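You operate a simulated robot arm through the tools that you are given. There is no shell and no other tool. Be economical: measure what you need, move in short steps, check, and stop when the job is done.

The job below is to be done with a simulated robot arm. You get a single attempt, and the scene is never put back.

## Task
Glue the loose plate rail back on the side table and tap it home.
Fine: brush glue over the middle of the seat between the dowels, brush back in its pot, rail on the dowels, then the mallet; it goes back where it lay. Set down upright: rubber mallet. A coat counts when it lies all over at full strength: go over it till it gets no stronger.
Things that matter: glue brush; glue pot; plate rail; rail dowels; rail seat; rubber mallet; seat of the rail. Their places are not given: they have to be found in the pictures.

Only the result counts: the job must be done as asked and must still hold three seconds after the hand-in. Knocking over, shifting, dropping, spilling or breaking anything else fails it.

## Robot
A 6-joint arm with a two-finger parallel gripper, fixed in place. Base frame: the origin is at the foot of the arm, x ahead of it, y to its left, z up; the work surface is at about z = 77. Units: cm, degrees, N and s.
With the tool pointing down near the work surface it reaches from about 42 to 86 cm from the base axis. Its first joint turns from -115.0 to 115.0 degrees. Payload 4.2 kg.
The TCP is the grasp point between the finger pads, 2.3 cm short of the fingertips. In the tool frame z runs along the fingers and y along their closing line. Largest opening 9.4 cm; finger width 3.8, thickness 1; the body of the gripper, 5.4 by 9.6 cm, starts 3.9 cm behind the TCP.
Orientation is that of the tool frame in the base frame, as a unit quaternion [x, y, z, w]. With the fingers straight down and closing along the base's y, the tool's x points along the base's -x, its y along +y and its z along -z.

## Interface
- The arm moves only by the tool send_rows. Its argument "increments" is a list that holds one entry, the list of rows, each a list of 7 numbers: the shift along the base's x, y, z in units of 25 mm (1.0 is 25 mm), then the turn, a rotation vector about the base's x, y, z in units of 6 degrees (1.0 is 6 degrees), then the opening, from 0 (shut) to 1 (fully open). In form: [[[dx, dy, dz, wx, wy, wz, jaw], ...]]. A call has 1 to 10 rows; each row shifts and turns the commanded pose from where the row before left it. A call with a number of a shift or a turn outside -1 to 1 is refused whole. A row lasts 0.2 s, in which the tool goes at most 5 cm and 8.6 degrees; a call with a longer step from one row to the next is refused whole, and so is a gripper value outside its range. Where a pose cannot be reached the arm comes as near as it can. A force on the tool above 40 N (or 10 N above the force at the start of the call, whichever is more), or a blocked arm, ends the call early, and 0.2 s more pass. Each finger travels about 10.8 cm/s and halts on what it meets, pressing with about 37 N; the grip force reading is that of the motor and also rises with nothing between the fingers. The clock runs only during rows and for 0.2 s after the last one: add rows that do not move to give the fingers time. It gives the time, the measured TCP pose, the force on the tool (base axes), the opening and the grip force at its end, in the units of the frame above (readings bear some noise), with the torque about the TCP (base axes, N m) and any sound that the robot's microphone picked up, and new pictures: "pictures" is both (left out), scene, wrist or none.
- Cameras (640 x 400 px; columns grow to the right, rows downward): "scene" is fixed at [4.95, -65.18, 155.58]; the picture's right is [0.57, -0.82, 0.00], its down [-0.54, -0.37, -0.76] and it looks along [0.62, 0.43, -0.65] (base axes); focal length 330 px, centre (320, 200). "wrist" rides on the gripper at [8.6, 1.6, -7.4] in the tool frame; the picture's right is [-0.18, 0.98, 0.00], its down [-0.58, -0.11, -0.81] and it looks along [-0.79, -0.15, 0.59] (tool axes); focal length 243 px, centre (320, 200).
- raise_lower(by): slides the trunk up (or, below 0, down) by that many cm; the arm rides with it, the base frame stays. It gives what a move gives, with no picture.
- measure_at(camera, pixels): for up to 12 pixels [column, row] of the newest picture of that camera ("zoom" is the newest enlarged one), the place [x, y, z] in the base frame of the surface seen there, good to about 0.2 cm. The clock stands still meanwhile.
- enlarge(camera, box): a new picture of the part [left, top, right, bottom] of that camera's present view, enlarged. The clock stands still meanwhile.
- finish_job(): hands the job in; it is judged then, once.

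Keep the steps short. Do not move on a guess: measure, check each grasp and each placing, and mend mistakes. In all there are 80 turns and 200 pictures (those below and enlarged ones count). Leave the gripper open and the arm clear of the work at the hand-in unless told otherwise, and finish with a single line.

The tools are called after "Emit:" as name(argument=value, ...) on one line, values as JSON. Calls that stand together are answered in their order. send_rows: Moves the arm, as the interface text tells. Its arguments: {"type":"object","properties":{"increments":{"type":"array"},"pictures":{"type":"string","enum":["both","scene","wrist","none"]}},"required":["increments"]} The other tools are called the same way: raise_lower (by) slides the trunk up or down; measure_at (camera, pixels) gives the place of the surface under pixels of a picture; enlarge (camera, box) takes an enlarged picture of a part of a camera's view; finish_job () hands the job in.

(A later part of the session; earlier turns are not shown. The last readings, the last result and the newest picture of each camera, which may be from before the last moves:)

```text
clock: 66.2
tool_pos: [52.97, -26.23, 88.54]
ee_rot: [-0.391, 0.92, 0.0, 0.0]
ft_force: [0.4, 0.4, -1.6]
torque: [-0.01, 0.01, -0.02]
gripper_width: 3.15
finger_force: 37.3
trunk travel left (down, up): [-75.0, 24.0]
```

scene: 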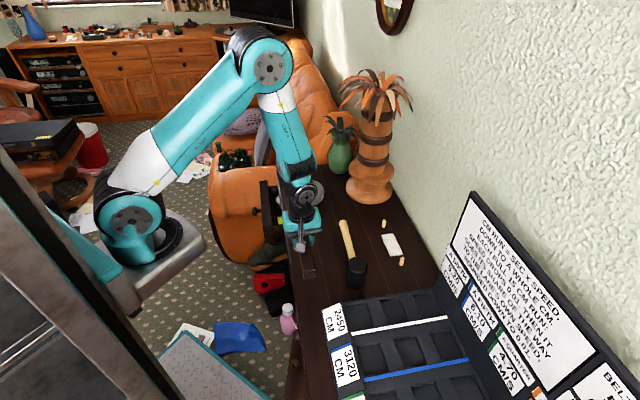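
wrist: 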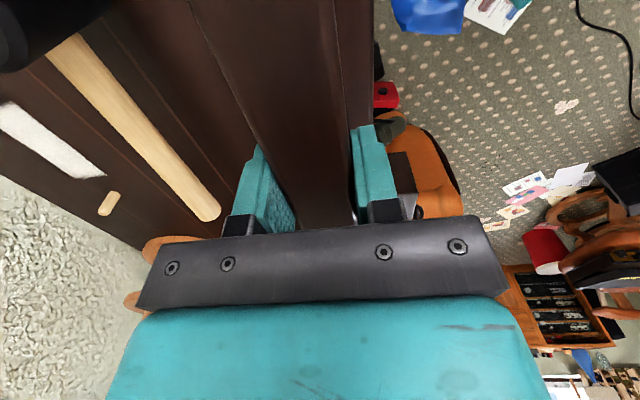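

Firm. Raise further to z≈103 so I can tilt the rail and view its underside sockets from the scene camera.

Emit:
send_rows(increments=[[[0, 0, 0.2, 0, 0, 0, 0], [0, 0, 0.5, 0, 0, 0, 0], [0, 0, 0.8, 0, 0, 0, 0], [0, 0, 0.9, 0, 0, 0, 0], [0, 0, 0.9, 0, 0, 0, 0], [0, 0, 0.9, 0, 0, 0, 0], [0, 0, 0.8, 0, 0, 0, 0], [0, 0, 0.5, 0, 0, 0, 0], [0, 0, 0.3, 0, 0, 0, 0], [0, 0, 0.1, 0, 0, 0, 0]]], pictures="none")

Emit:
send_rows(increments=[[[0, 0, 0, -0.3, 0.3, 0, 0], [0, 0, 0, -0.6, 0.6, 0, 0], [0, 0, 0, -0.7, 0.7, 0, 0], [0, 0, 0, -0.7, 0.7, 0, 0], [0, 0, 0, -0.7, 0.7, 0, 0], [0, 0, 0, -0.7, 0.7, 0, 0], [0, 0, 0, -0.7, 0.7, 0, 0], [0, 0, 0, -0.7, 0.7, 0, 0], [0, 0, 0, -0.7, 0.7, 0, 0], [0, 0, 0, -0.5, 0.5, 0, 0]]], pictures="scene")

Emit:
enlarge(camera="scene", box=[250, 140, 370, 260])

```text
clock: 68.4
tool_pos: [53.04, -26.23, 103.45]
ee_rot: [-0.391, 0.92, -0.001, 0.0]
ft_force: [0.7, 0.0, -1.2]
torque: [0.01, 0.0, 0.01]
gripper_width: 3.19
finger_force: 37.1
trunk travel left (down, up): [-75.0, 24.0]
```

```text
clock: 70.6
tool_pos: [53.12, -26.24, 103.33]
ee_rot: [-0.349, 0.822, -0.169, -0.417]
ft_force: [-1.0, -0.3, -1.1]
torque: [0.05, -0.01, 0.0]
gripper_width: 3.17
finger_force: 36.9
trunk travel left (down, up): [-75.0, 24.0]
```

scene: 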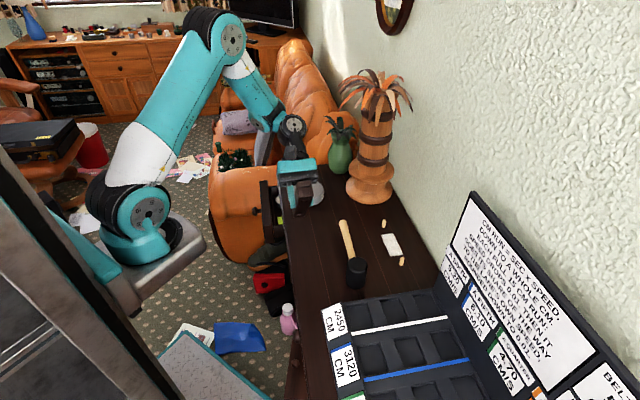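

```text
3.33 times, centred on (310, 200) of scene
```

zoom: 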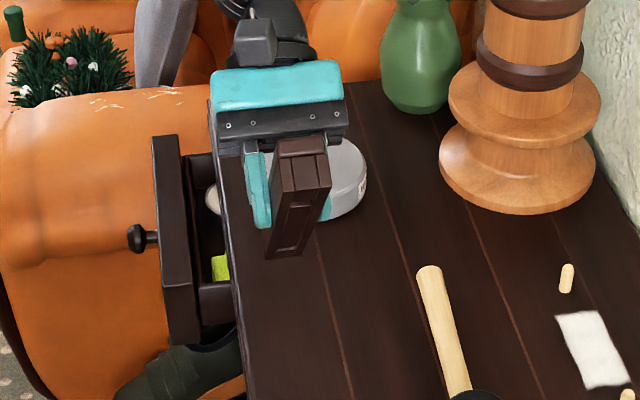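

The underside is showing. Enlarge it.

Emit:
enlarge(camera="scene", box=[322, 178, 356, 222])

```text
9.09 times, centred on (339, 200) of scene
```

zoom: 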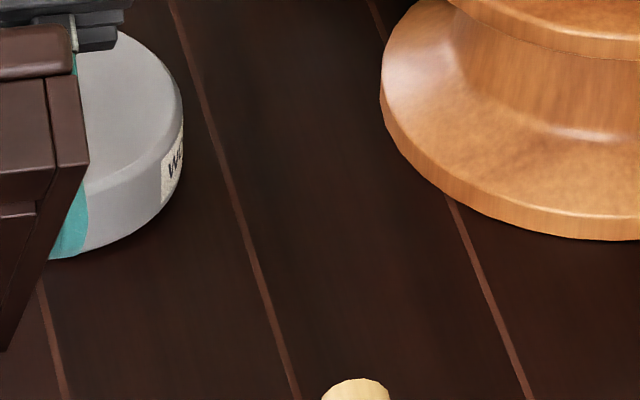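

Emit:
enlarge(camera="scene", box=[285, 176, 321, 222])

```text
8.70 times, centred on (303, 199) of scene
```

zoom: 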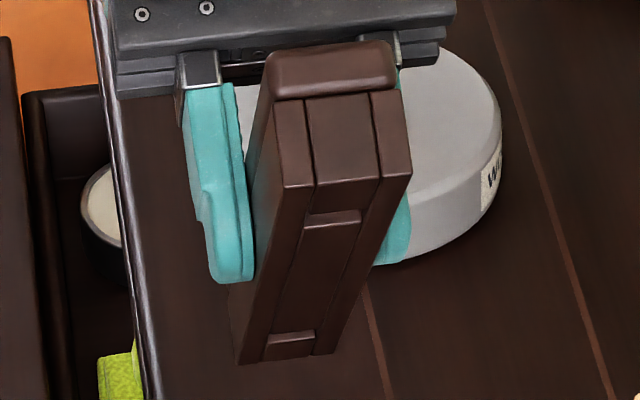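

Two sockets are visible: near (332,215), far (292,340). Measure along the underside.

Emit:
measure_at(camera="zoom", pixels=[[346, 182], [340, 200], [333, 218], [332, 228], [318, 265], [300, 320], [290, 345], [288, 358], [284, 186], [410, 172], [240, 362], [332, 352]])

Emit:
enlarge(camera="scene", box=[292, 195, 312, 219])

```text
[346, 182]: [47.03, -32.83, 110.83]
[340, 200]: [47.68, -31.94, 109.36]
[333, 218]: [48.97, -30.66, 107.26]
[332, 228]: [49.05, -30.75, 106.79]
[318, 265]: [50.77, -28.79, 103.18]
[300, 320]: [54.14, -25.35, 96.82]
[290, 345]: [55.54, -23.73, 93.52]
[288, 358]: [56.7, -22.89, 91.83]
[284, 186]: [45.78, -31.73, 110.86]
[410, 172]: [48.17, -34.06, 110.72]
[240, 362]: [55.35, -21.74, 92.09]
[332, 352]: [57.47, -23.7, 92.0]
```

```text
16.00 times, centred on (302, 207) of scene
```

zoom: 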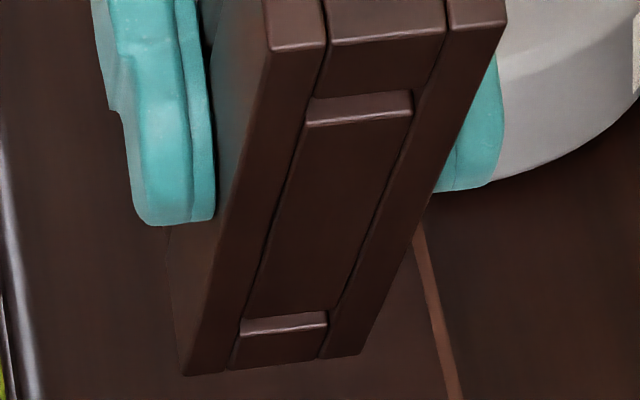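

Two sockets ~16 cm apart, centred — matches the dowels. Tilt back level, gently.

Emit:
send_rows(increments=[[[0, 0, 0, 0.3, -0.3, 0, 0], [0, 0, 0, 0.6, -0.6, 0, 0], [0, 0, 0, 0.7, -0.7, 0, 0], [0, 0, 0, 0.7, -0.7, 0, 0], [0, 0, 0, 0.7, -0.7, 0, 0], [0, 0, 0, 0.7, -0.7, 0, 0], [0, 0, 0, 0.7, -0.7, 0, 0], [0, 0, 0, 0.7, -0.7, 0, 0], [0, 0, 0, 0.7, -0.7, 0, 0], [0, 0, 0, 0.5, -0.5, 0, 0]]], pictures="none")

Emit:
send_rows(increments=[[[0.3, -0.25, 0, 0, 0, 0, 0], [0.6, -0.5, 0, 0, 0, 0, 0], [0.85, -0.7, 0, 0, 0, 0, 0], [1, -0.82, 0, 0, 0, 0, 0], [1, -0.82, 0, 0, 0, 0, 0], [1, -0.82, 0, 0, 0, 0, 0], [1, -0.82, 0, 0, 0, 0, 0], [1, -0.82, 0, 0, 0, 0, 0], [0.85, -0.7, 0, 0, 0, 0, 0], [0.6, -0.5, 0, 0, 0, 0, 0]]], pictures="none")

```text
clock: 72.8
tool_pos: [53.25, -26.29, 103.27]
ee_rot: [-0.391, 0.921, 0.0, 0.001]
ft_force: [-0.8, 0.8, -1.2]
torque: [-0.01, 0.0, -0.01]
gripper_width: 3.16
finger_force: 37.1
trunk travel left (down, up): [-75.0, 24.0]
```

```text
clock: 75.0
tool_pos: [73.66, -43.15, 103.37]
ee_rot: [-0.391, 0.92, 0.0, 0.0]
ft_force: [-0.9, 0.7, 0.2]
torque: [0.0, 0.01, 0.0]
gripper_width: 3.21
finger_force: 36.9
trunk travel left (down, up): [-75.0, 24.0]
```

Continue to above the seat and lower to z≈88 (underside ≈85.4, dowels at 80).

Emit:
send_rows(increments=[[[0.38, -0.28, -0.2, 0, 0, 0, 0], [0.2, -0.16, -0.5, 0, 0, 0, 0], [0, 0, -0.8, 0, 0, 0, 0], [0, 0, -0.9, 0, 0, 0, 0], [0, 0, -0.9, 0, 0, 0, 0], [0, 0, -0.9, 0, 0, 0, 0], [0, 0, -0.9, 0, 0, 0, 0], [0, 0, -0.6, 0, 0, 0, 0], [0, 0, -0.3, 0, 0, 0, 0], [0, 0, -0.1, 0, 0, 0, 0]]], pictures="both")

Emit:
enlarge(camera="scene", box=[360, 190, 430, 280])

```text
clock: 77.2
tool_pos: [75.09, -44.29, 88.06]
ee_rot: [-0.391, 0.921, 0.0, 0.0]
ft_force: [0.2, 0.4, -1.5]
torque: [-0.01, 0.0, 0.0]
gripper_width: 3.18
finger_force: 37.0
trunk travel left (down, up): [-75.0, 24.0]
```

scene: 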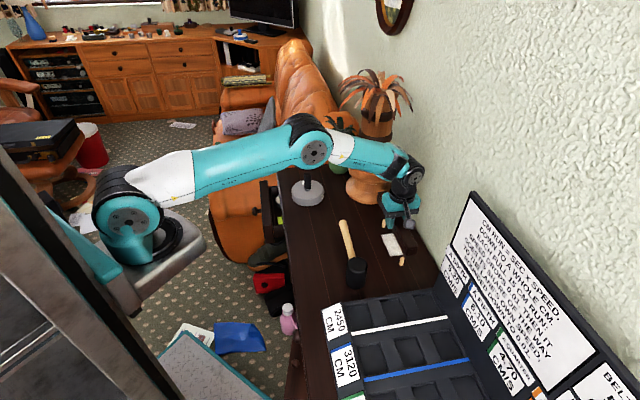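
wrist: 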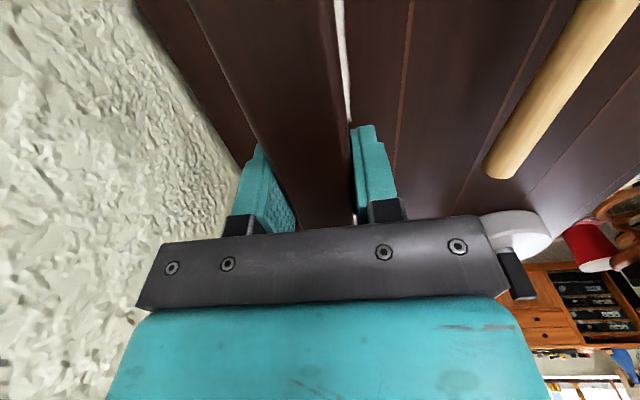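

```text
4.44 times, centred on (395, 235) of scene
```

zoom: 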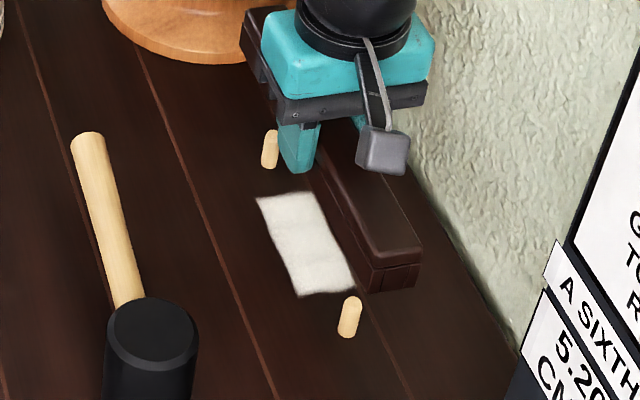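

Measure rail corners and the dowels in this view.

Emit:
measure_at(camera="zoom", pixels=[[370, 258], [418, 245], [395, 268], [372, 287], [419, 272], [247, 18], [262, 12], [330, 180], [352, 305], [349, 322], [272, 136], [269, 150]])

Emit:
enlarge(camera="scene", box=[400, 235, 425, 260])

```text
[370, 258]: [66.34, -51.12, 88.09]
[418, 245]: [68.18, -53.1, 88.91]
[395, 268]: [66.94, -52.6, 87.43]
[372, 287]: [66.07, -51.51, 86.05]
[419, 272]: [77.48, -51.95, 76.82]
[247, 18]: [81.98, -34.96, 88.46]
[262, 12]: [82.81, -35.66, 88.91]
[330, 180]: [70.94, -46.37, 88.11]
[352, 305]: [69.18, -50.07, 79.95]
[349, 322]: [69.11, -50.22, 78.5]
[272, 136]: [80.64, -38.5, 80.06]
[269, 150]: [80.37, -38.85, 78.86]
```

```text
16.00 times, centred on (412, 248) of scene
```

zoom: 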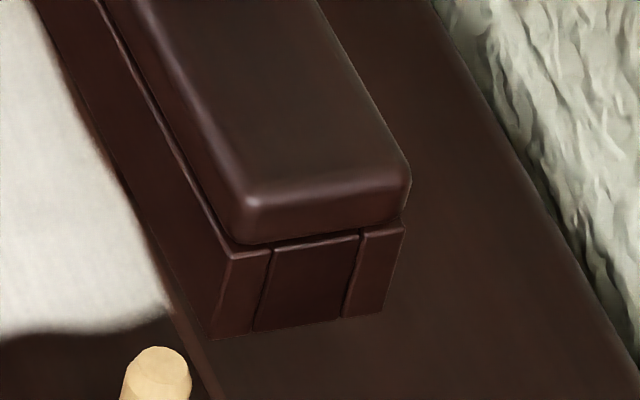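

Emit:
measure_at(camera="zoom", pixels=[[232, 265], [398, 238], [220, 328], [376, 308], [310, 280], [300, 325], [260, 275], [352, 262]])

```text
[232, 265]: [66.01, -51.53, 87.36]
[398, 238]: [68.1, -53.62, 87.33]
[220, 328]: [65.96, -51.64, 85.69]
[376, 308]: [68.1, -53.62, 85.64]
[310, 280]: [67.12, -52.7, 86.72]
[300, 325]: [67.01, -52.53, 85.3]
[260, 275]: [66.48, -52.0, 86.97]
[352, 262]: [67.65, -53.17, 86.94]
```

Rail axis ≈45.3°, sockets ≈ 0.3 cm too far out along x. Shift (-0.25,-0.1) and lower to just above the dowel tips.

Emit:
send_rows(increments=[[[-0.1, -0.04, -0.2, 0, 0, 0, 0], [0, 0, -0.5, 0, 0, 0, 0], [0, 0, -0.5, 0, 0, 0, 0], [0, 0, -0.3, 0, 0, 0, 0], [0, 0, -0.1, 0, 0, 0, 0], [0, 0, 0, 0, 0, 0, 0]]], pictures="both")

Emit:
enlarge(camera="scene", box=[395, 240, 425, 275])

Emit:
enlarge(camera="scene", box=[365, 200, 425, 275])

```text
clock: 78.6
tool_pos: [74.94, -44.32, 84.06]
ee_rot: [-0.39, 0.921, 0.0, -0.001]
ft_force: [0.2, 0.0, -2.0]
torque: [0.01, 0.0, -0.03]
gripper_width: 3.15
finger_force: 36.9
trunk travel left (down, up): [-75.0, 24.0]
```

scene: 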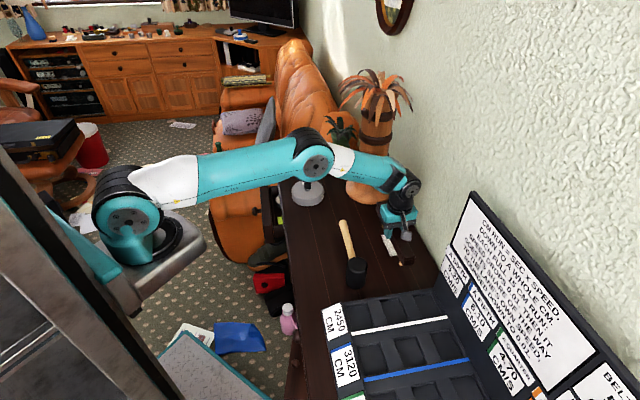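
wrist: 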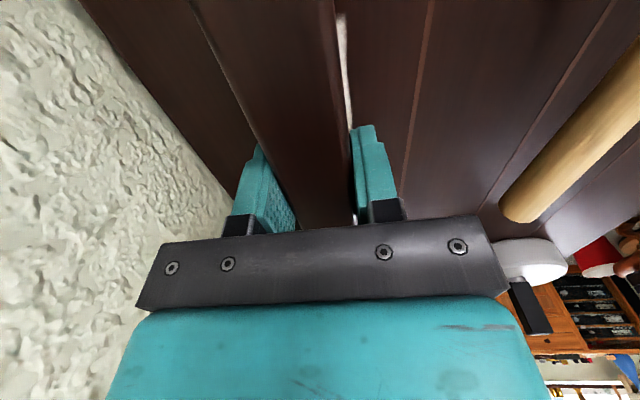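

```text
11.43 times, centred on (410, 258) of scene
```

zoom: 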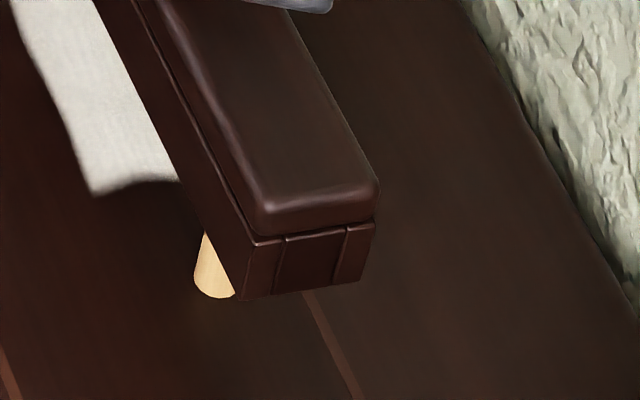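

```text
5.33 times, centred on (395, 238) of scene
```

zoom: 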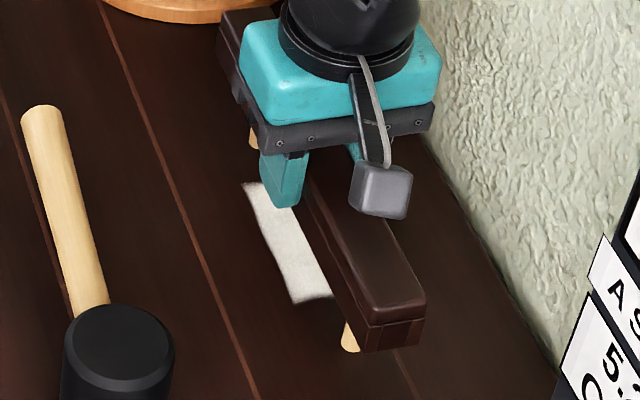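

Re-measure the near end face against D2 at this height.

Emit:
measure_at(camera="zoom", pixels=[[367, 335], [418, 325], [366, 349], [416, 343], [392, 338], [350, 345], [228, 30], [330, 215]])

```text
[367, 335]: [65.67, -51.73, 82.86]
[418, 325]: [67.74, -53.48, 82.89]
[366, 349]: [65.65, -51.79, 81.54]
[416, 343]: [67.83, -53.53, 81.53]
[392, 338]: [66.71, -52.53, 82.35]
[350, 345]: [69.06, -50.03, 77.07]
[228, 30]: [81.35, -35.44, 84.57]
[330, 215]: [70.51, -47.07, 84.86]
```

Sockets now line up within 0.1 cm on both dowels. Lower slowly, watching force.

Emit:
send_rows(increments=[[[0, 0, -0.2, 0, 0, 0, 0], [0, 0, -0.2, 0, 0, 0, 0], [0, 0, -0.12, 0, 0, 0, 0], [0, 0, -0.12, 0, 0, 0, 0], [0, 0, -0.12, 0, 0, 0, 0], [0, 0, -0.12, 0, 0, 0, 0], [0, 0, 0, 0, 0, 0, 0]]], pictures="none")

```text
clock: 80.2
tool_pos: [74.72, -44.4, 81.8]
ee_rot: [-0.39, 0.921, -0.001, 0.0]
ft_force: [7.6, -8.5, 3.2]
torque: [0.04, -0.49, -1.0]
gripper_width: 3.16
finger_force: 37.1
trunk travel left (down, up): [-75.0, 24.0]
```

Entered 0.75 cm, with an 11 N side force at the far dowel pushing toward +x−y. I ease that: turn −1.2° and shift 1 mm that way.

Emit:
send_rows(increments=[[[0.03, -0.03, 0, 0, 0, -0.1, 0], [0, 0, 0, 0, 0, -0.1, 0], [0, 0, 0, 0, 0, 0, 0]]], pictures="none")

```text
clock: 81.0
tool_pos: [74.82, -44.36, 81.7]
ee_rot: [-0.381, 0.925, 0.0, 0.0]
ft_force: [1.2, -3.8, -1.8]
torque: [-0.07, -0.08, 0.25]
gripper_width: 3.17
finger_force: 36.8
trunk travel left (down, up): [-75.0, 24.0]
```

Side force gone mostly. Lower further slowly.

Emit:
send_rows(increments=[[[0, 0, -0.1, 0, 0, 0, 0], [0, 0, -0.1, 0, 0, 0, 0], [0, 0, -0.1, 0, 0, 0, 0], [0, 0, -0.1, 0, 0, 0, 0], [0, 0, 0, 0, 0, 0, 0]]], pictures="both")

Emit:
enlarge(camera="scene", box=[365, 200, 425, 275])

```text
clock: 82.2
tool_pos: [74.93, -44.49, 80.93]
ee_rot: [-0.382, 0.924, 0.0, 0.0]
ft_force: [0.4, 0.5, -1.1]
torque: [0.0, -0.04, -0.01]
gripper_width: 3.19
finger_force: 36.9
trunk travel left (down, up): [-75.0, 24.0]
```

scene: 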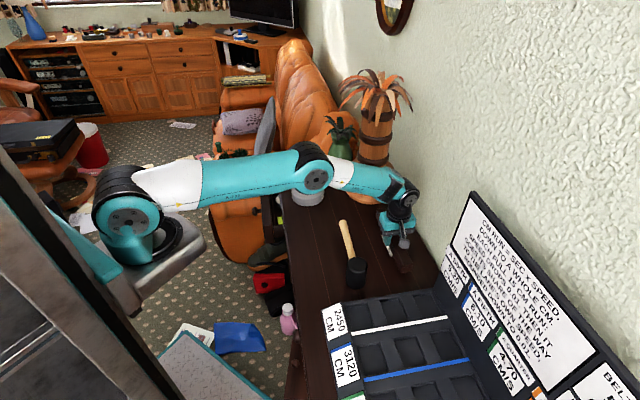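
wrist: 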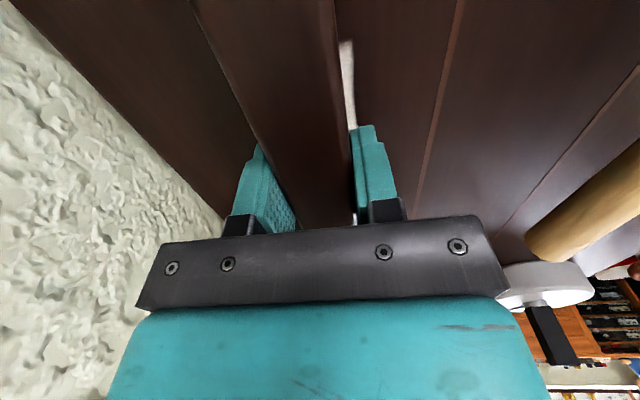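

```text
5.33 times, centred on (395, 238) of scene
```

zoom: 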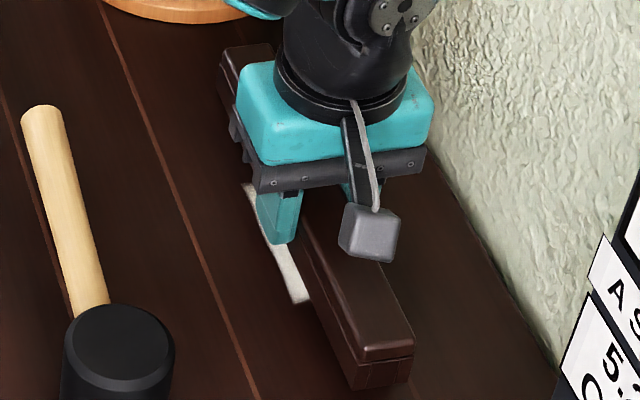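

Free and 1.4 cm above home. Lower on.

Emit:
send_rows(increments=[[[0, 0, -0.1, 0, 0, 0, 0], [0, 0, -0.1, 0, 0, 0, 0], [0, 0, -0.1, 0, 0, 0, 0], [0, 0, -0.1, 0, 0, 0, 0], [0, 0, 0, 0, 0, 0, 0]]], pictures="none")

```text
clock: 83.4
tool_pos: [75.02, -44.4, 80.17]
ee_rot: [-0.38, 0.925, -0.003, 0.003]
ft_force: [0.2, -1.7, 32.1]
torque: [-0.09, 0.06, 0.0]
gripper_width: 3.15
finger_force: 36.8
trunk travel left (down, up): [-75.0, 24.0]
```

Resistance at about 0.6 cm proud — that's where the tapping begins. Open and rise straight up.

Emit:
send_rows(increments=[[[0, 0, 0.06, 0, 0, 0, 0], [0, 0, 0, 0, 0, 0, 0.4], [0, 0, 0, 0, 0, 0, 0.6], [0, 0, 0, 0, 0, 0, 0.6], [0, 0, 0.4, 0, 0, 0, 0.6], [0, 0, 1, 0, 0, 0, 0.6], [0, 0, 1, 0, 0, 0, 0.6], [0, 0, 1, 0, 0, 0, 0.6], [0, 0, 1, 0, 0, 0, 0.6]]], pictures="both")

Emit:
enlarge(camera="scene", box=[355, 200, 425, 285])

```text
clock: 85.4
tool_pos: [74.83, -44.45, 90.87]
ee_rot: [-0.381, 0.924, 0.001, -0.001]
ft_force: [0.1, -0.6, -0.1]
torque: [0.0, 0.02, -0.01]
gripper_width: 5.64
finger_force: 0.0
trunk travel left (down, up): [-75.0, 24.0]
```

scene: 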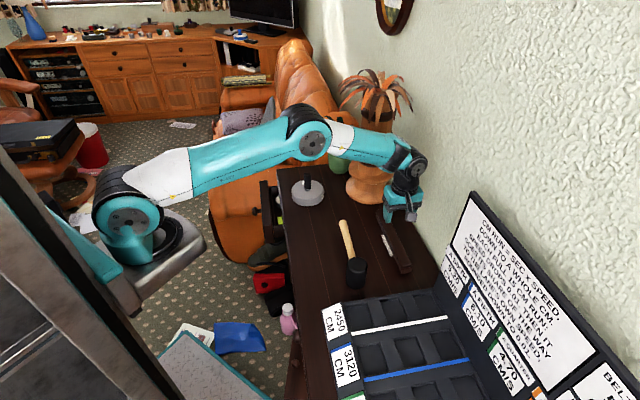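
wrist: 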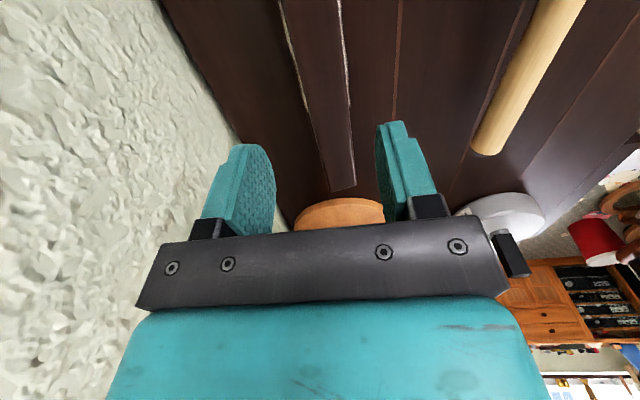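

```text
4.71 times, centred on (390, 242) of scene
```

zoom: 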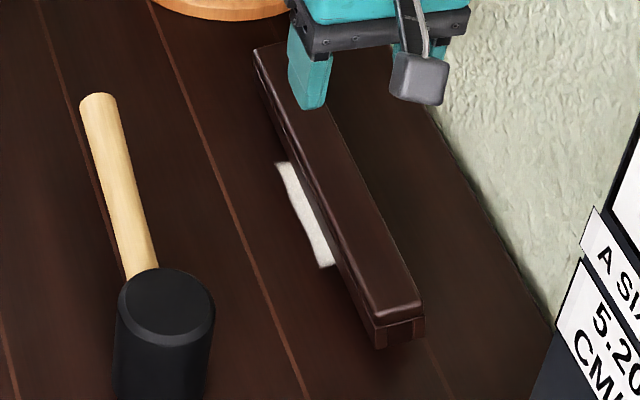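

Rail stands on both dowels. Measure its height at both ends and re-measure the mallet head.

Emit:
measure_at(camera="zoom", pixels=[[395, 305], [350, 200], [275, 60], [385, 345], [398, 343], [262, 85], [165, 271], [165, 340], [120, 300], [212, 300], [165, 305], [100, 96]])

Emit:
enlarge(camera="scene", box=[335, 210, 375, 295])

```text
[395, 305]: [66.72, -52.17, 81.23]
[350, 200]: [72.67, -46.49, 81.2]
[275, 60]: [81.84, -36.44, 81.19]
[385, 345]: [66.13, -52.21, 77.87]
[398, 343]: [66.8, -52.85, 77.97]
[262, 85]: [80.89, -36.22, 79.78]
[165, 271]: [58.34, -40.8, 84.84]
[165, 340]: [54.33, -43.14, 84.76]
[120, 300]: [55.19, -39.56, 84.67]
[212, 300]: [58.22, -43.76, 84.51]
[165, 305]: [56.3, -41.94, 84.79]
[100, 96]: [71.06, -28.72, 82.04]
```

```text
4.71 times, centred on (355, 252) of scene
```

zoom: 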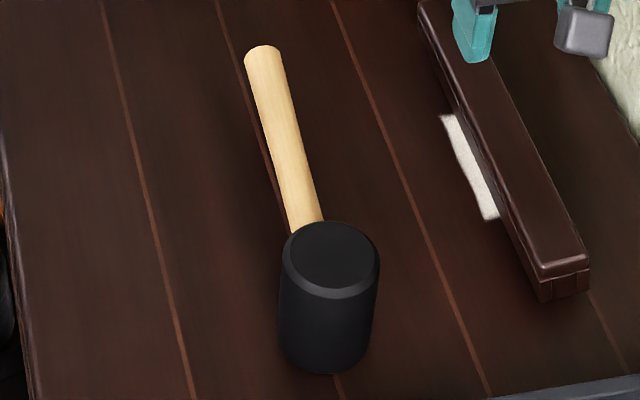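

Rail is level, top at 81.2 (0.7 proud). Mallet head centre ≈ (56.5,-41.8), handle toward 42°. Move above the head, fingers wide, turning −3°.

Emit:
send_rows(increments=[[[0, 0, 0.5, 0, 0, 0, 0.6], [-0.9, 0.13, 0, 0, 0, -0.1, 1], [-0.92, 0.13, 0, 0, 0, -0.1, 1], [-0.92, 0.13, 0, 0, 0, -0.1, 1], [-0.92, 0.13, 0, 0, 0, -0.1, 1], [-0.92, 0.13, 0, 0, 0, -0.1, 1], [-0.92, 0.13, 0, 0, 0, 0, 1], [-0.92, 0.13, 0, 0, 0, 0, 1], [-0.92, 0.13, 0, 0, 0, 0, 1], [0, 0, 0, 0, 0, 0, 1]]], pictures="both")

Emit:
enlarge(camera="wrist", box=[160, 0, 480, 200])

```text
clock: 87.6
tool_pos: [56.55, -41.72, 92.32]
ee_rot: [-0.357, 0.934, -0.001, 0.0]
ft_force: [0.6, -0.2, -0.5]
torque: [0.0, 0.02, 0.01]
gripper_width: 9.39
finger_force: 0.1
trunk travel left (down, up): [-75.0, 24.0]
```

scene: 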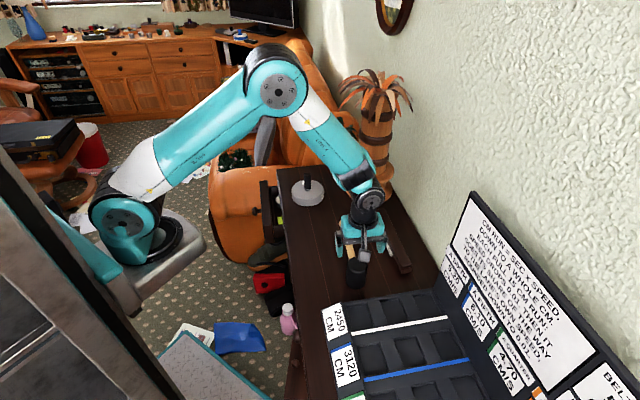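
wrist: 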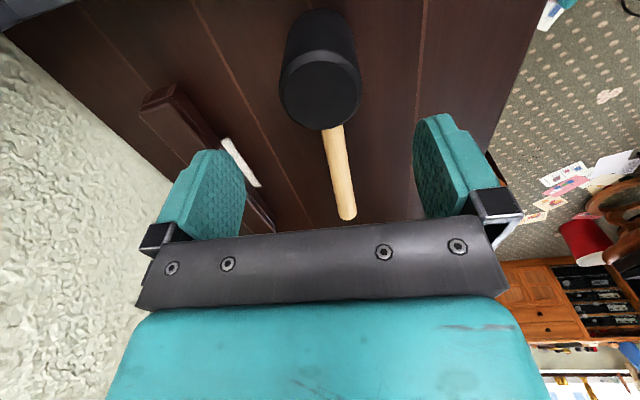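

```text
2.00 times, centred on (320, 100) of wrist
```

zoom: 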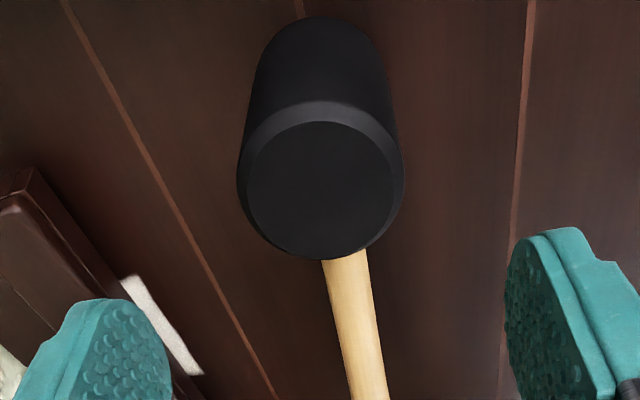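

Head is centred between the fingers. Descend to z≈81.5, then look.

Emit:
send_rows(increments=[[[0, 0, -1, 0, 0, 0, 1], [0, 0, -1, 0, 0, 0, 1], [0, 0, -1, 0, 0, 0, 1], [0, 0, -0.8, 0, 0, 0, 1], [0, 0, -0.35, 0, 0, 0, 1], [0, 0, -0.15, 0, 0, 0, 1], [0, 0, 0, 0, 0, 0, 1]]], pictures="both")

Emit:
enlarge(camera="scene", box=[325, 215, 395, 295])

```text
clock: 89.2
tool_pos: [56.63, -41.84, 81.48]
ee_rot: [-0.356, 0.934, 0.0, 0.001]
ft_force: [-0.4, 0.4, -0.7]
torque: [-0.03, 0.0, 0.01]
gripper_width: 9.4
finger_force: 0.0
trunk travel left (down, up): [-75.0, 24.0]
```

scene: 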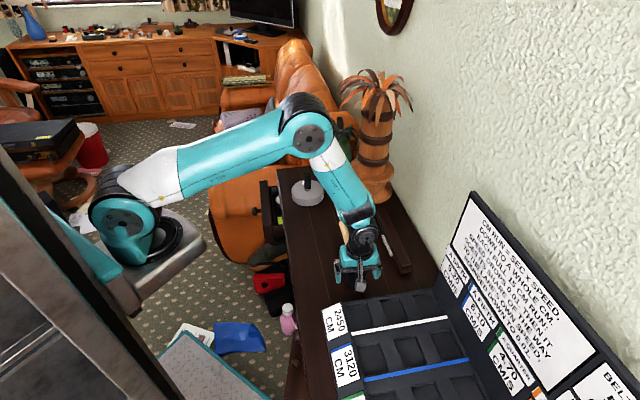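
wrist: 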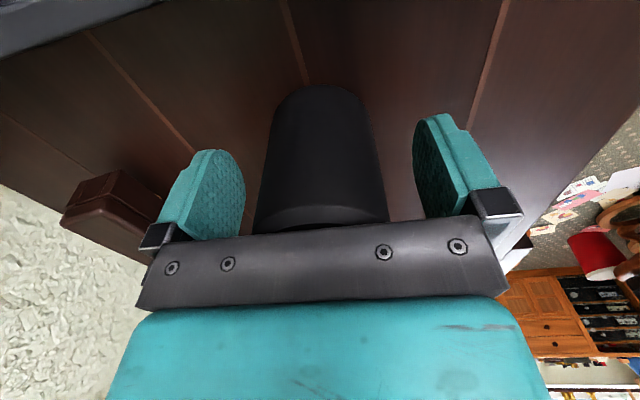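

```text
5.00 times, centred on (360, 255) of scene
```

zoom: 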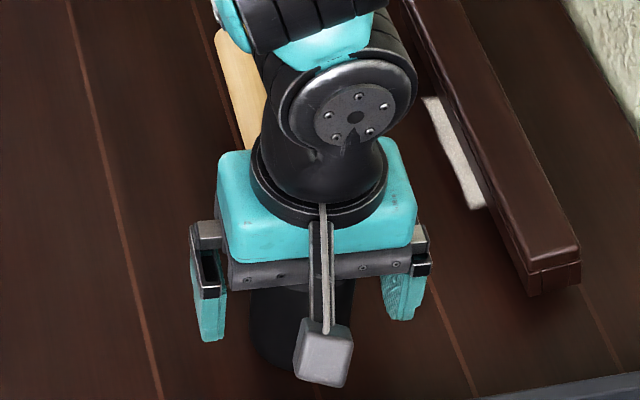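

Good. Close on the head and lift slowly.

Emit:
send_rows(increments=[[[0, 0, 0, 0, 0, 0, 0.7], [0, 0, 0, 0, 0, 0, 0.5], [0, 0, 0, 0, 0, 0, 0], [0, 0, 0, 0, 0, 0, 0], [0, 0, 0, 0, 0, 0, 0], [0, 0, 0, 0, 0, 0, 0]]], pictures="none")

Emit:
send_rows(increments=[[[0, 0, 0.05, 0, 0, 0, 0], [0, 0, 0.1, 0, 0, 0, 0], [0, 0, 0.2, 0, 0, 0, 0], [0, 0, 0.3, 0, 0, 0, 0], [0, 0, 0.4, 0, 0, 0, 0], [0, 0, 0.4, 0, 0, 0, 0], [0, 0, 0.4, 0, 0, 0, 0], [0, 0, 0.3, 0, 0, 0, 0], [0, 0, 0.1, 0, 0, 0, 0]]], pictures="both")

```text
clock: 90.6
tool_pos: [56.53, -41.92, 81.5]
ee_rot: [-0.357, 0.934, 0.0, 0.0]
ft_force: [-0.4, 1.3, -0.4]
torque: [-0.03, 0.0, 0.04]
gripper_width: 5.47
finger_force: 37.1
trunk travel left (down, up): [-75.0, 24.0]
```

```text
clock: 92.6
tool_pos: [56.52, -41.91, 87.03]
ee_rot: [-0.357, 0.934, 0.0, 0.0]
ft_force: [0.1, -0.1, -3.7]
torque: [-0.02, 0.05, -0.01]
gripper_width: 5.45
finger_force: 37.1
trunk travel left (down, up): [-75.0, 24.0]
```

scene: 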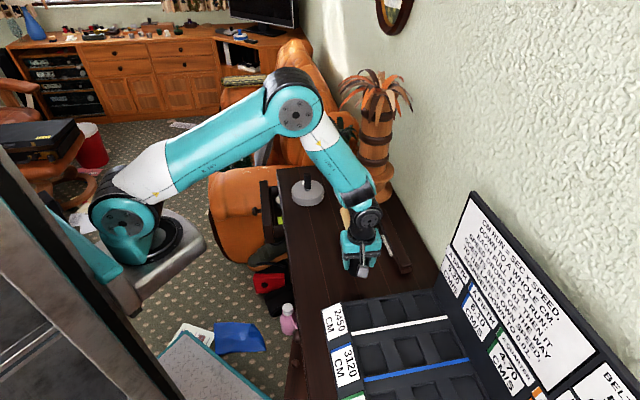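
wrist: 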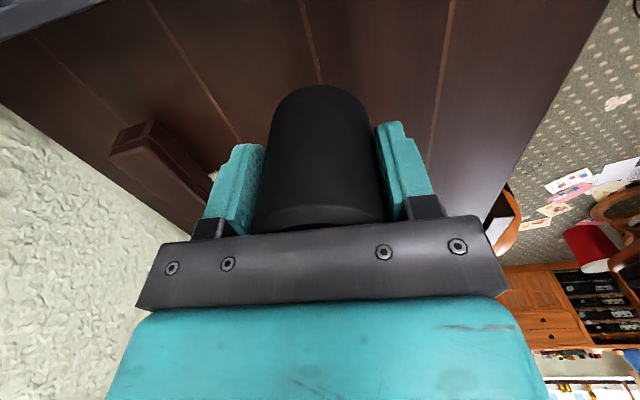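

Mallet held firmly (5.45 cm, weight ≈3.7 N). Rise to z≈93 and turn +84° so the handle will point toward the robot, away from the vase, while moving to the rail.

Emit:
send_rows(increments=[[[0, 0, 0.3, 0, 0, 0.3, 0], [0, 0, 0.5, 0, 0, 0.6, 0], [0, 0, 0.6, 0, 0, 1, 0], [0, 0, 0.5, 0, 0, 1, 0], [0, 0, 0.4, 0, 0, 1, 0], [0.2, 0, 0.2, 0, 0, 1, 0], [0.4, 0, 0, 0, 0, 1, 0], [0.6, 0, 0, 0, 0, 1, 0], [0.6, 0, 0, 0, 0, 1, 0], [0.6, 0, 0, 0, 0, 1, 0]]], pictures="none")

Emit:
send_rows(increments=[[[0.6, -0.1, 0, 0, 0, 1, 0], [0.7, -0.15, 0, 0, 0, 1, 0], [0.8, -0.2, 0, 0, 0, 1, 0], [0.8, -0.2, 0, 0, 0, 1, 0], [0.8, -0.2, 0, 0, 0, 1, 0], [0.7, -0.15, 0, 0, 0, 0.1, 0], [0.4, 0, 0, 0, 0, 0, 0], [0.2, 0, 0, 0, 0, 0, 0], [0, 0, 0, 0, 0, 0, 0]]], pictures="both")

Emit:
enlarge(camera="scene", box=[345, 180, 435, 290])

```text
clock: 94.8
tool_pos: [62.54, -41.8, 93.31]
ee_rot: [0.739, -0.674, 0.0, 0.0]
ft_force: [-0.4, 0.1, -3.4]
torque: [-0.05, -0.01, -0.04]
gripper_width: 5.45
finger_force: 37.5
trunk travel left (down, up): [-75.0, 24.0]
```

```text
clock: 96.8
tool_pos: [75.02, -44.34, 93.29]
ee_rot: [0.89, -0.456, 0.0, 0.0]
ft_force: [0.0, 0.7, -3.9]
torque: [-0.06, 0.0, -0.01]
gripper_width: 5.46
finger_force: 37.1
trunk travel left (down, up): [-75.0, 24.0]
```

scene: 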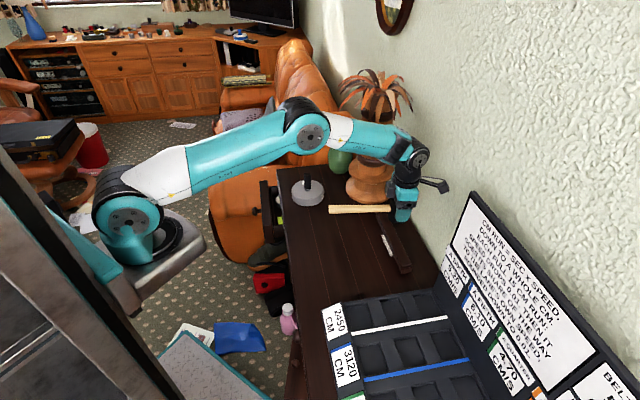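
wrist: 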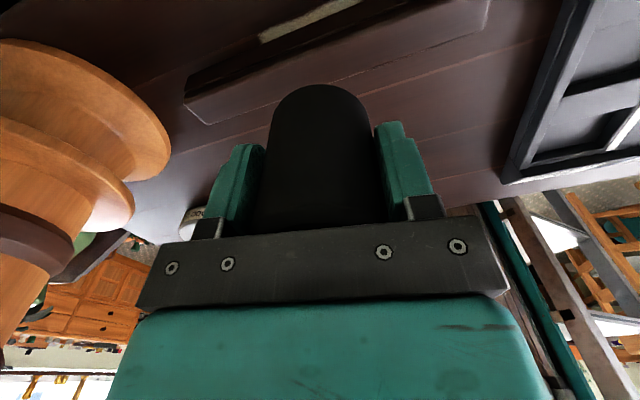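

```text
3.64 times, centred on (390, 235) of scene
```

zoom: 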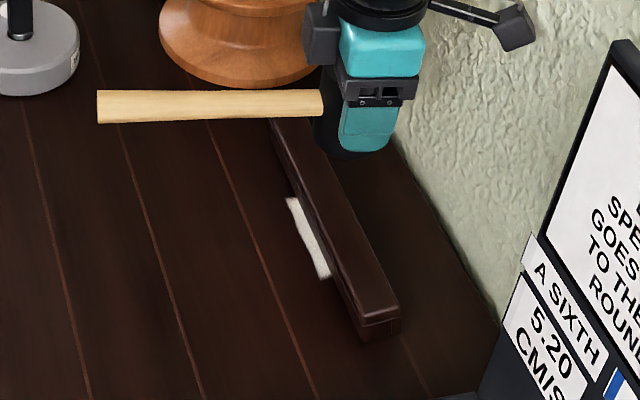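

Head is above the rail's middle, handle clear. Come down to ~2 cm above the rail top, then make a first moderate tap.

Emit:
send_rows(increments=[[[0, 0, -0.5, 0, 0, 0, 0], [0, 0, -0.8, 0, 0, 0, 0], [0, 0, -0.7, 0, 0, 0, 0], [0, 0, -0.2, 0, 0, 0, 0], [0, 0, -0.9, 0, 0, 0, 0], [0, 0, -0.2, 0, 0, 0, 0], [0, 0, 0.8, 0, 0, 0, 0], [0, 0, 0, 0, 0, 0, 0]]], pictures="scene")

Emit:
enlarge(camera="scene", box=[345, 190, 435, 290])

```text
clock: 98.6
tool_pos: [74.83, -44.57, 86.96]
ee_rot: [0.891, -0.455, -0.001, 0.0]
ft_force: [1.1, -0.6, -4.1]
torque: [-0.02, 0.0, 0.01]
gripper_width: 5.46
finger_force: 37.5
trunk travel left (down, up): [-75.0, 24.0]
```

scene: 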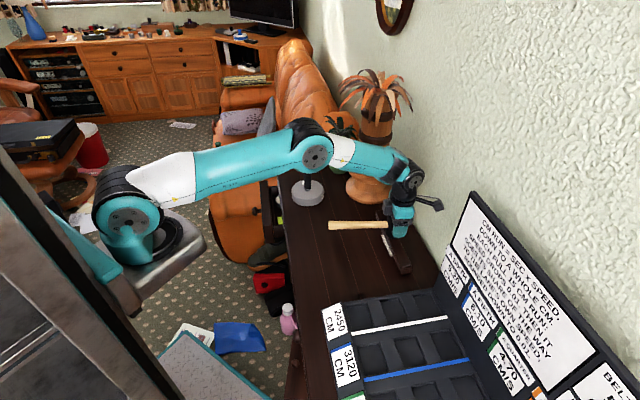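

```text
4.00 times, centred on (390, 240) of scene
```

zoom: 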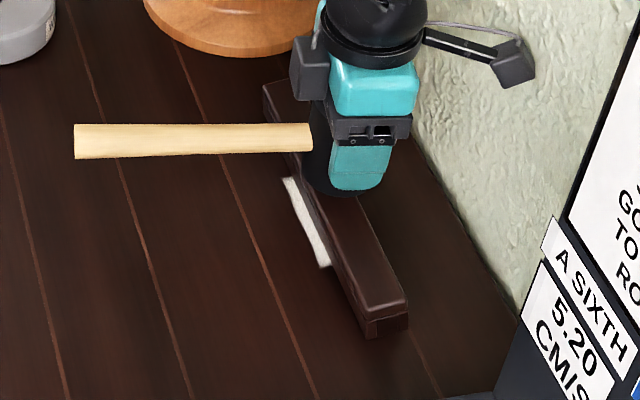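

Emit:
measure_at(camera="zoom", pixels=[[385, 290], [360, 240], [275, 95], [350, 215], [310, 196], [383, 325]])

```text
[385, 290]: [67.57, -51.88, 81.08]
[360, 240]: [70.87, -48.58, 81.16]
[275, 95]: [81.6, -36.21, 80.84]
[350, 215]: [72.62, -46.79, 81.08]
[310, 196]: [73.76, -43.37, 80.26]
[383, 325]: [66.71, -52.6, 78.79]
```

Little change, if any. Harder tap: lift 2.5 cm, then two full-speed rows down past contact.

Emit:
send_rows(increments=[[[0, 0, 0.6, 0, 0, 0, 0], [0, 0, 0.4, 0, 0, 0, 0], [0, 0, -1, 0, 0, 0, 0], [0, 0, -1, 0, 0, 0, 0], [0, 0, 0, 0, 0, 0, 0]]], pictures="scene")

Emit:
enlarge(camera="scene", box=[345, 190, 435, 290])

```text
clock: 99.8
tool_pos: [75.12, -44.3, 85.01]
ee_rot: [0.89, -0.456, 0.005, 0.001]
ft_force: [-4.1, 0.2, 31.6]
torque: [-0.11, 0.28, 0.05]
gripper_width: 5.43
finger_force: 36.8
trunk travel left (down, up): [-75.0, 24.0]
```

scene: 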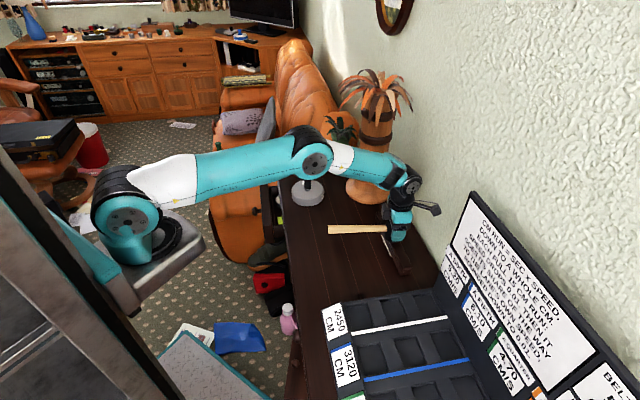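

```text
4.00 times, centred on (390, 240) of scene
```

zoom: 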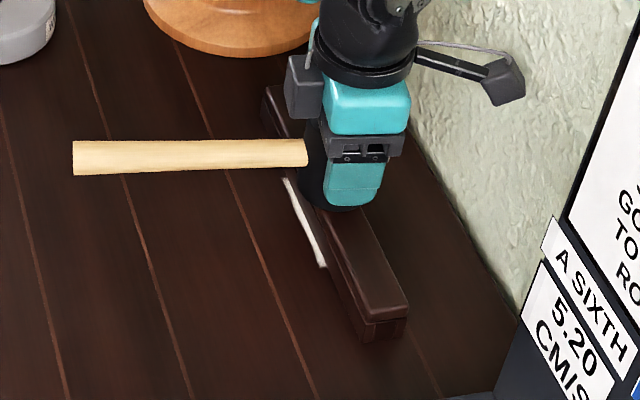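

The rail moved down (less glue visible). Measure heights.

Emit:
measure_at(camera="zoom", pixels=[[385, 295], [370, 265], [275, 97], [365, 245], [383, 332], [270, 110]])

```text
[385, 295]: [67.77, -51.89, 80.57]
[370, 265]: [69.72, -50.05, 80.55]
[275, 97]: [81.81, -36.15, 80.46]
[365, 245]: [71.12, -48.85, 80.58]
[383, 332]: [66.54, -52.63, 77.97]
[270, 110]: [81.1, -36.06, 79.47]
```

Top is at ≈80.5, the height it had lying flat: essentially home. One confirming tap, then rise and measure.

Emit:
send_rows(increments=[[[0, 0, 0.6, 0, 0, 0, 0], [0, 0, 0.6, 0, 0, 0, 0], [0, 0, -1, 0, 0, 0, 0], [0, 0, -0.35, 0, 0, 0, 0], [0, 0, 0, 0, 0, 0, 0]]], pictures="none")

Emit:
send_rows(increments=[[[0, 0, 0.5, 0, 0, 0, 0], [0, 0, 0.8, 0, 0, 0, 0], [0, 0, 0.8, 0, 0, 0, 0], [0, 0, 0.8, 0, 0, 0, 0], [0, 0, 0.4, 0, 0, 0, 0], [0, 0, 0.2, 0, 0, 0, 0]]], pictures="scene")

Emit:
enlarge(camera="scene", box=[365, 205, 420, 280])

Emit:
measure_at(camera="zoom", pixels=[[370, 285], [360, 265], [340, 230], [310, 180], [290, 145], [365, 345], [245, 60], [350, 355], [360, 358]])

```text
clock: 101.0
tool_pos: [75.2, -44.34, 84.69]
ee_rot: [0.89, -0.456, 0.005, 0.001]
ft_force: [1.0, -0.5, 32.7]
torque: [-0.24, 0.28, 0.0]
gripper_width: 5.45
finger_force: 37.1
trunk travel left (down, up): [-75.0, 24.0]
```

```text
clock: 102.4
tool_pos: [75.15, -44.23, 93.02]
ee_rot: [0.89, -0.455, -0.001, 0.001]
ft_force: [0.3, 0.2, -3.7]
torque: [-0.04, -0.04, 0.01]
gripper_width: 5.44
finger_force: 36.8
trunk travel left (down, up): [-75.0, 24.0]
```

scene: 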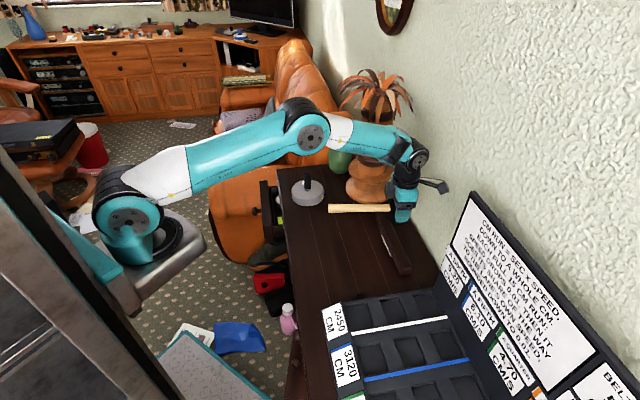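

```text
5.33 times, centred on (392, 242) of scene
```

zoom: 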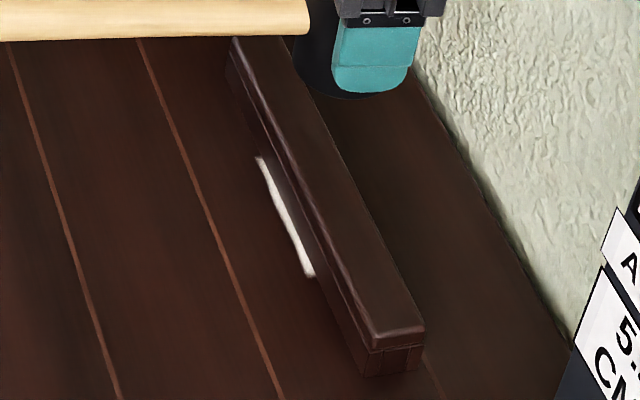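

```text
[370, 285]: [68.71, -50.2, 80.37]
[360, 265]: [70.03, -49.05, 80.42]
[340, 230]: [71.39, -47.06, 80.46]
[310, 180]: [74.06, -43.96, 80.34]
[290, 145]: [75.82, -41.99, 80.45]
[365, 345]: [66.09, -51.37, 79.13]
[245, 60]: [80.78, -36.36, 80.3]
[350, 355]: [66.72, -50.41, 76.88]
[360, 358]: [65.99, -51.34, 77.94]
```

The last tap still gained ~2–3 mm. Another tap to see whether it goes any lower than TCP 84.7.

Emit:
send_rows(increments=[[[0, 0, -0.6, 0, 0, 0, 0], [0, 0, -0.9, 0, 0, 0, 0], [0, 0, -0.6, 0, 0, 0, 0], [0, 0, -0.1, 0, 0, 0, 0], [0, 0, -1, 0, 0, 0, 0], [0, 0, -0.6, 0, 0, 0, 0], [0, 0, 0, 0, 0, 0, 0]]], pictures="none")

Emit:
send_rows(increments=[[[0, 0, 0.6, 0, 0, 0, 0], [0, 0, 0.6, 0, 0, 0, 0], [0, 0, 0.2, 0, 0, 0, 0], [0, 0, -1, 0, 0, 0, 0], [0, 0, -0.7, 0, 0, 0, 0], [0, 0, 0, 0, 0, 0, 0]]], pictures="none")

```text
clock: 103.8
tool_pos: [75.44, -44.55, 84.69]
ee_rot: [0.89, -0.455, 0.004, 0.0]
ft_force: [-4.2, 3.6, 18.6]
torque: [-0.1, 0.67, -0.12]
gripper_width: 5.44
finger_force: 37.2
trunk travel left (down, up): [-75.0, 24.0]
stopped in row 7: the force on the tool passed its limit at 51 N (the readings are from after the stop); the commanded pose is now the measured one
```

```text
clock: 105.1
tool_pos: [75.52, -44.47, 84.68]
ee_rot: [0.89, -0.456, 0.004, 0.001]
ft_force: [-22.6, 21.1, 21.4]
torque: [-1.93, -2.18, -1.84]
gripper_width: 5.45
finger_force: 37.3
trunk travel left (down, up): [-75.0, 24.0]
stopped in row 6: the force on the tool passed its limit at 48 N (the readings are from after the stop); the commanded pose is now the measured one
```

It bottoms at the same height under 50 N: home. Raise gently and check the rail.

Emit:
send_rows(increments=[[[0, 0, 0.15, 0, 0, 0, 0], [0, 0, 0.4, 0, 0, 0, 0], [0, 0, 0.8, 0, 0, 0, 0], [0, 0, 0.9, 0, 0, 0, 0], [0, 0, 0.7, 0, 0, 0, 0], [0, 0, 0.4, 0, 0, 0, 0]]], pictures="scene")

Emit:
enlarge(camera="scene", box=[340, 180, 430, 280])

Emit:
measure_at(camera="zoom", pixels=[[395, 310], [380, 285], [370, 260], [345, 215], [300, 145], [395, 349], [80, 102], [80, 125], [310, 105], [200, 115]])

```text
clock: 106.3
tool_pos: [75.21, -44.38, 91.24]
ee_rot: [0.891, -0.455, -0.003, -0.001]
ft_force: [-4.3, 8.8, 1.8]
torque: [-1.24, -0.71, 0.03]
gripper_width: 5.48
finger_force: 37.0
trunk travel left (down, up): [-75.0, 24.0]
stopped in row 6: the force on the tool passed its limit at 50 N (the readings are from after the stop); the commanded pose is now the measured one
```

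scene: 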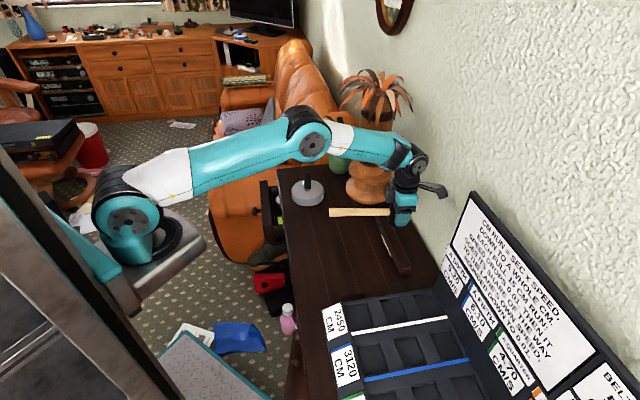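

```text
4.00 times, centred on (385, 230) of scene
```

zoom: 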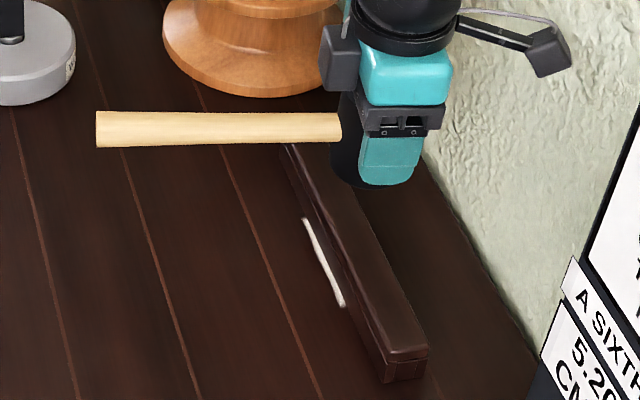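

```text
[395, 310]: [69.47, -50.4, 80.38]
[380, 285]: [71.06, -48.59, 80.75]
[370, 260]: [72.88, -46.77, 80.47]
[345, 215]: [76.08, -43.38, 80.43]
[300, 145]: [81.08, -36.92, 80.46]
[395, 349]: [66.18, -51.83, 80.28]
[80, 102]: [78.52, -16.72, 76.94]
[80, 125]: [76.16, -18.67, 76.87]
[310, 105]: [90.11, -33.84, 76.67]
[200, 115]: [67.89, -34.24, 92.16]
```

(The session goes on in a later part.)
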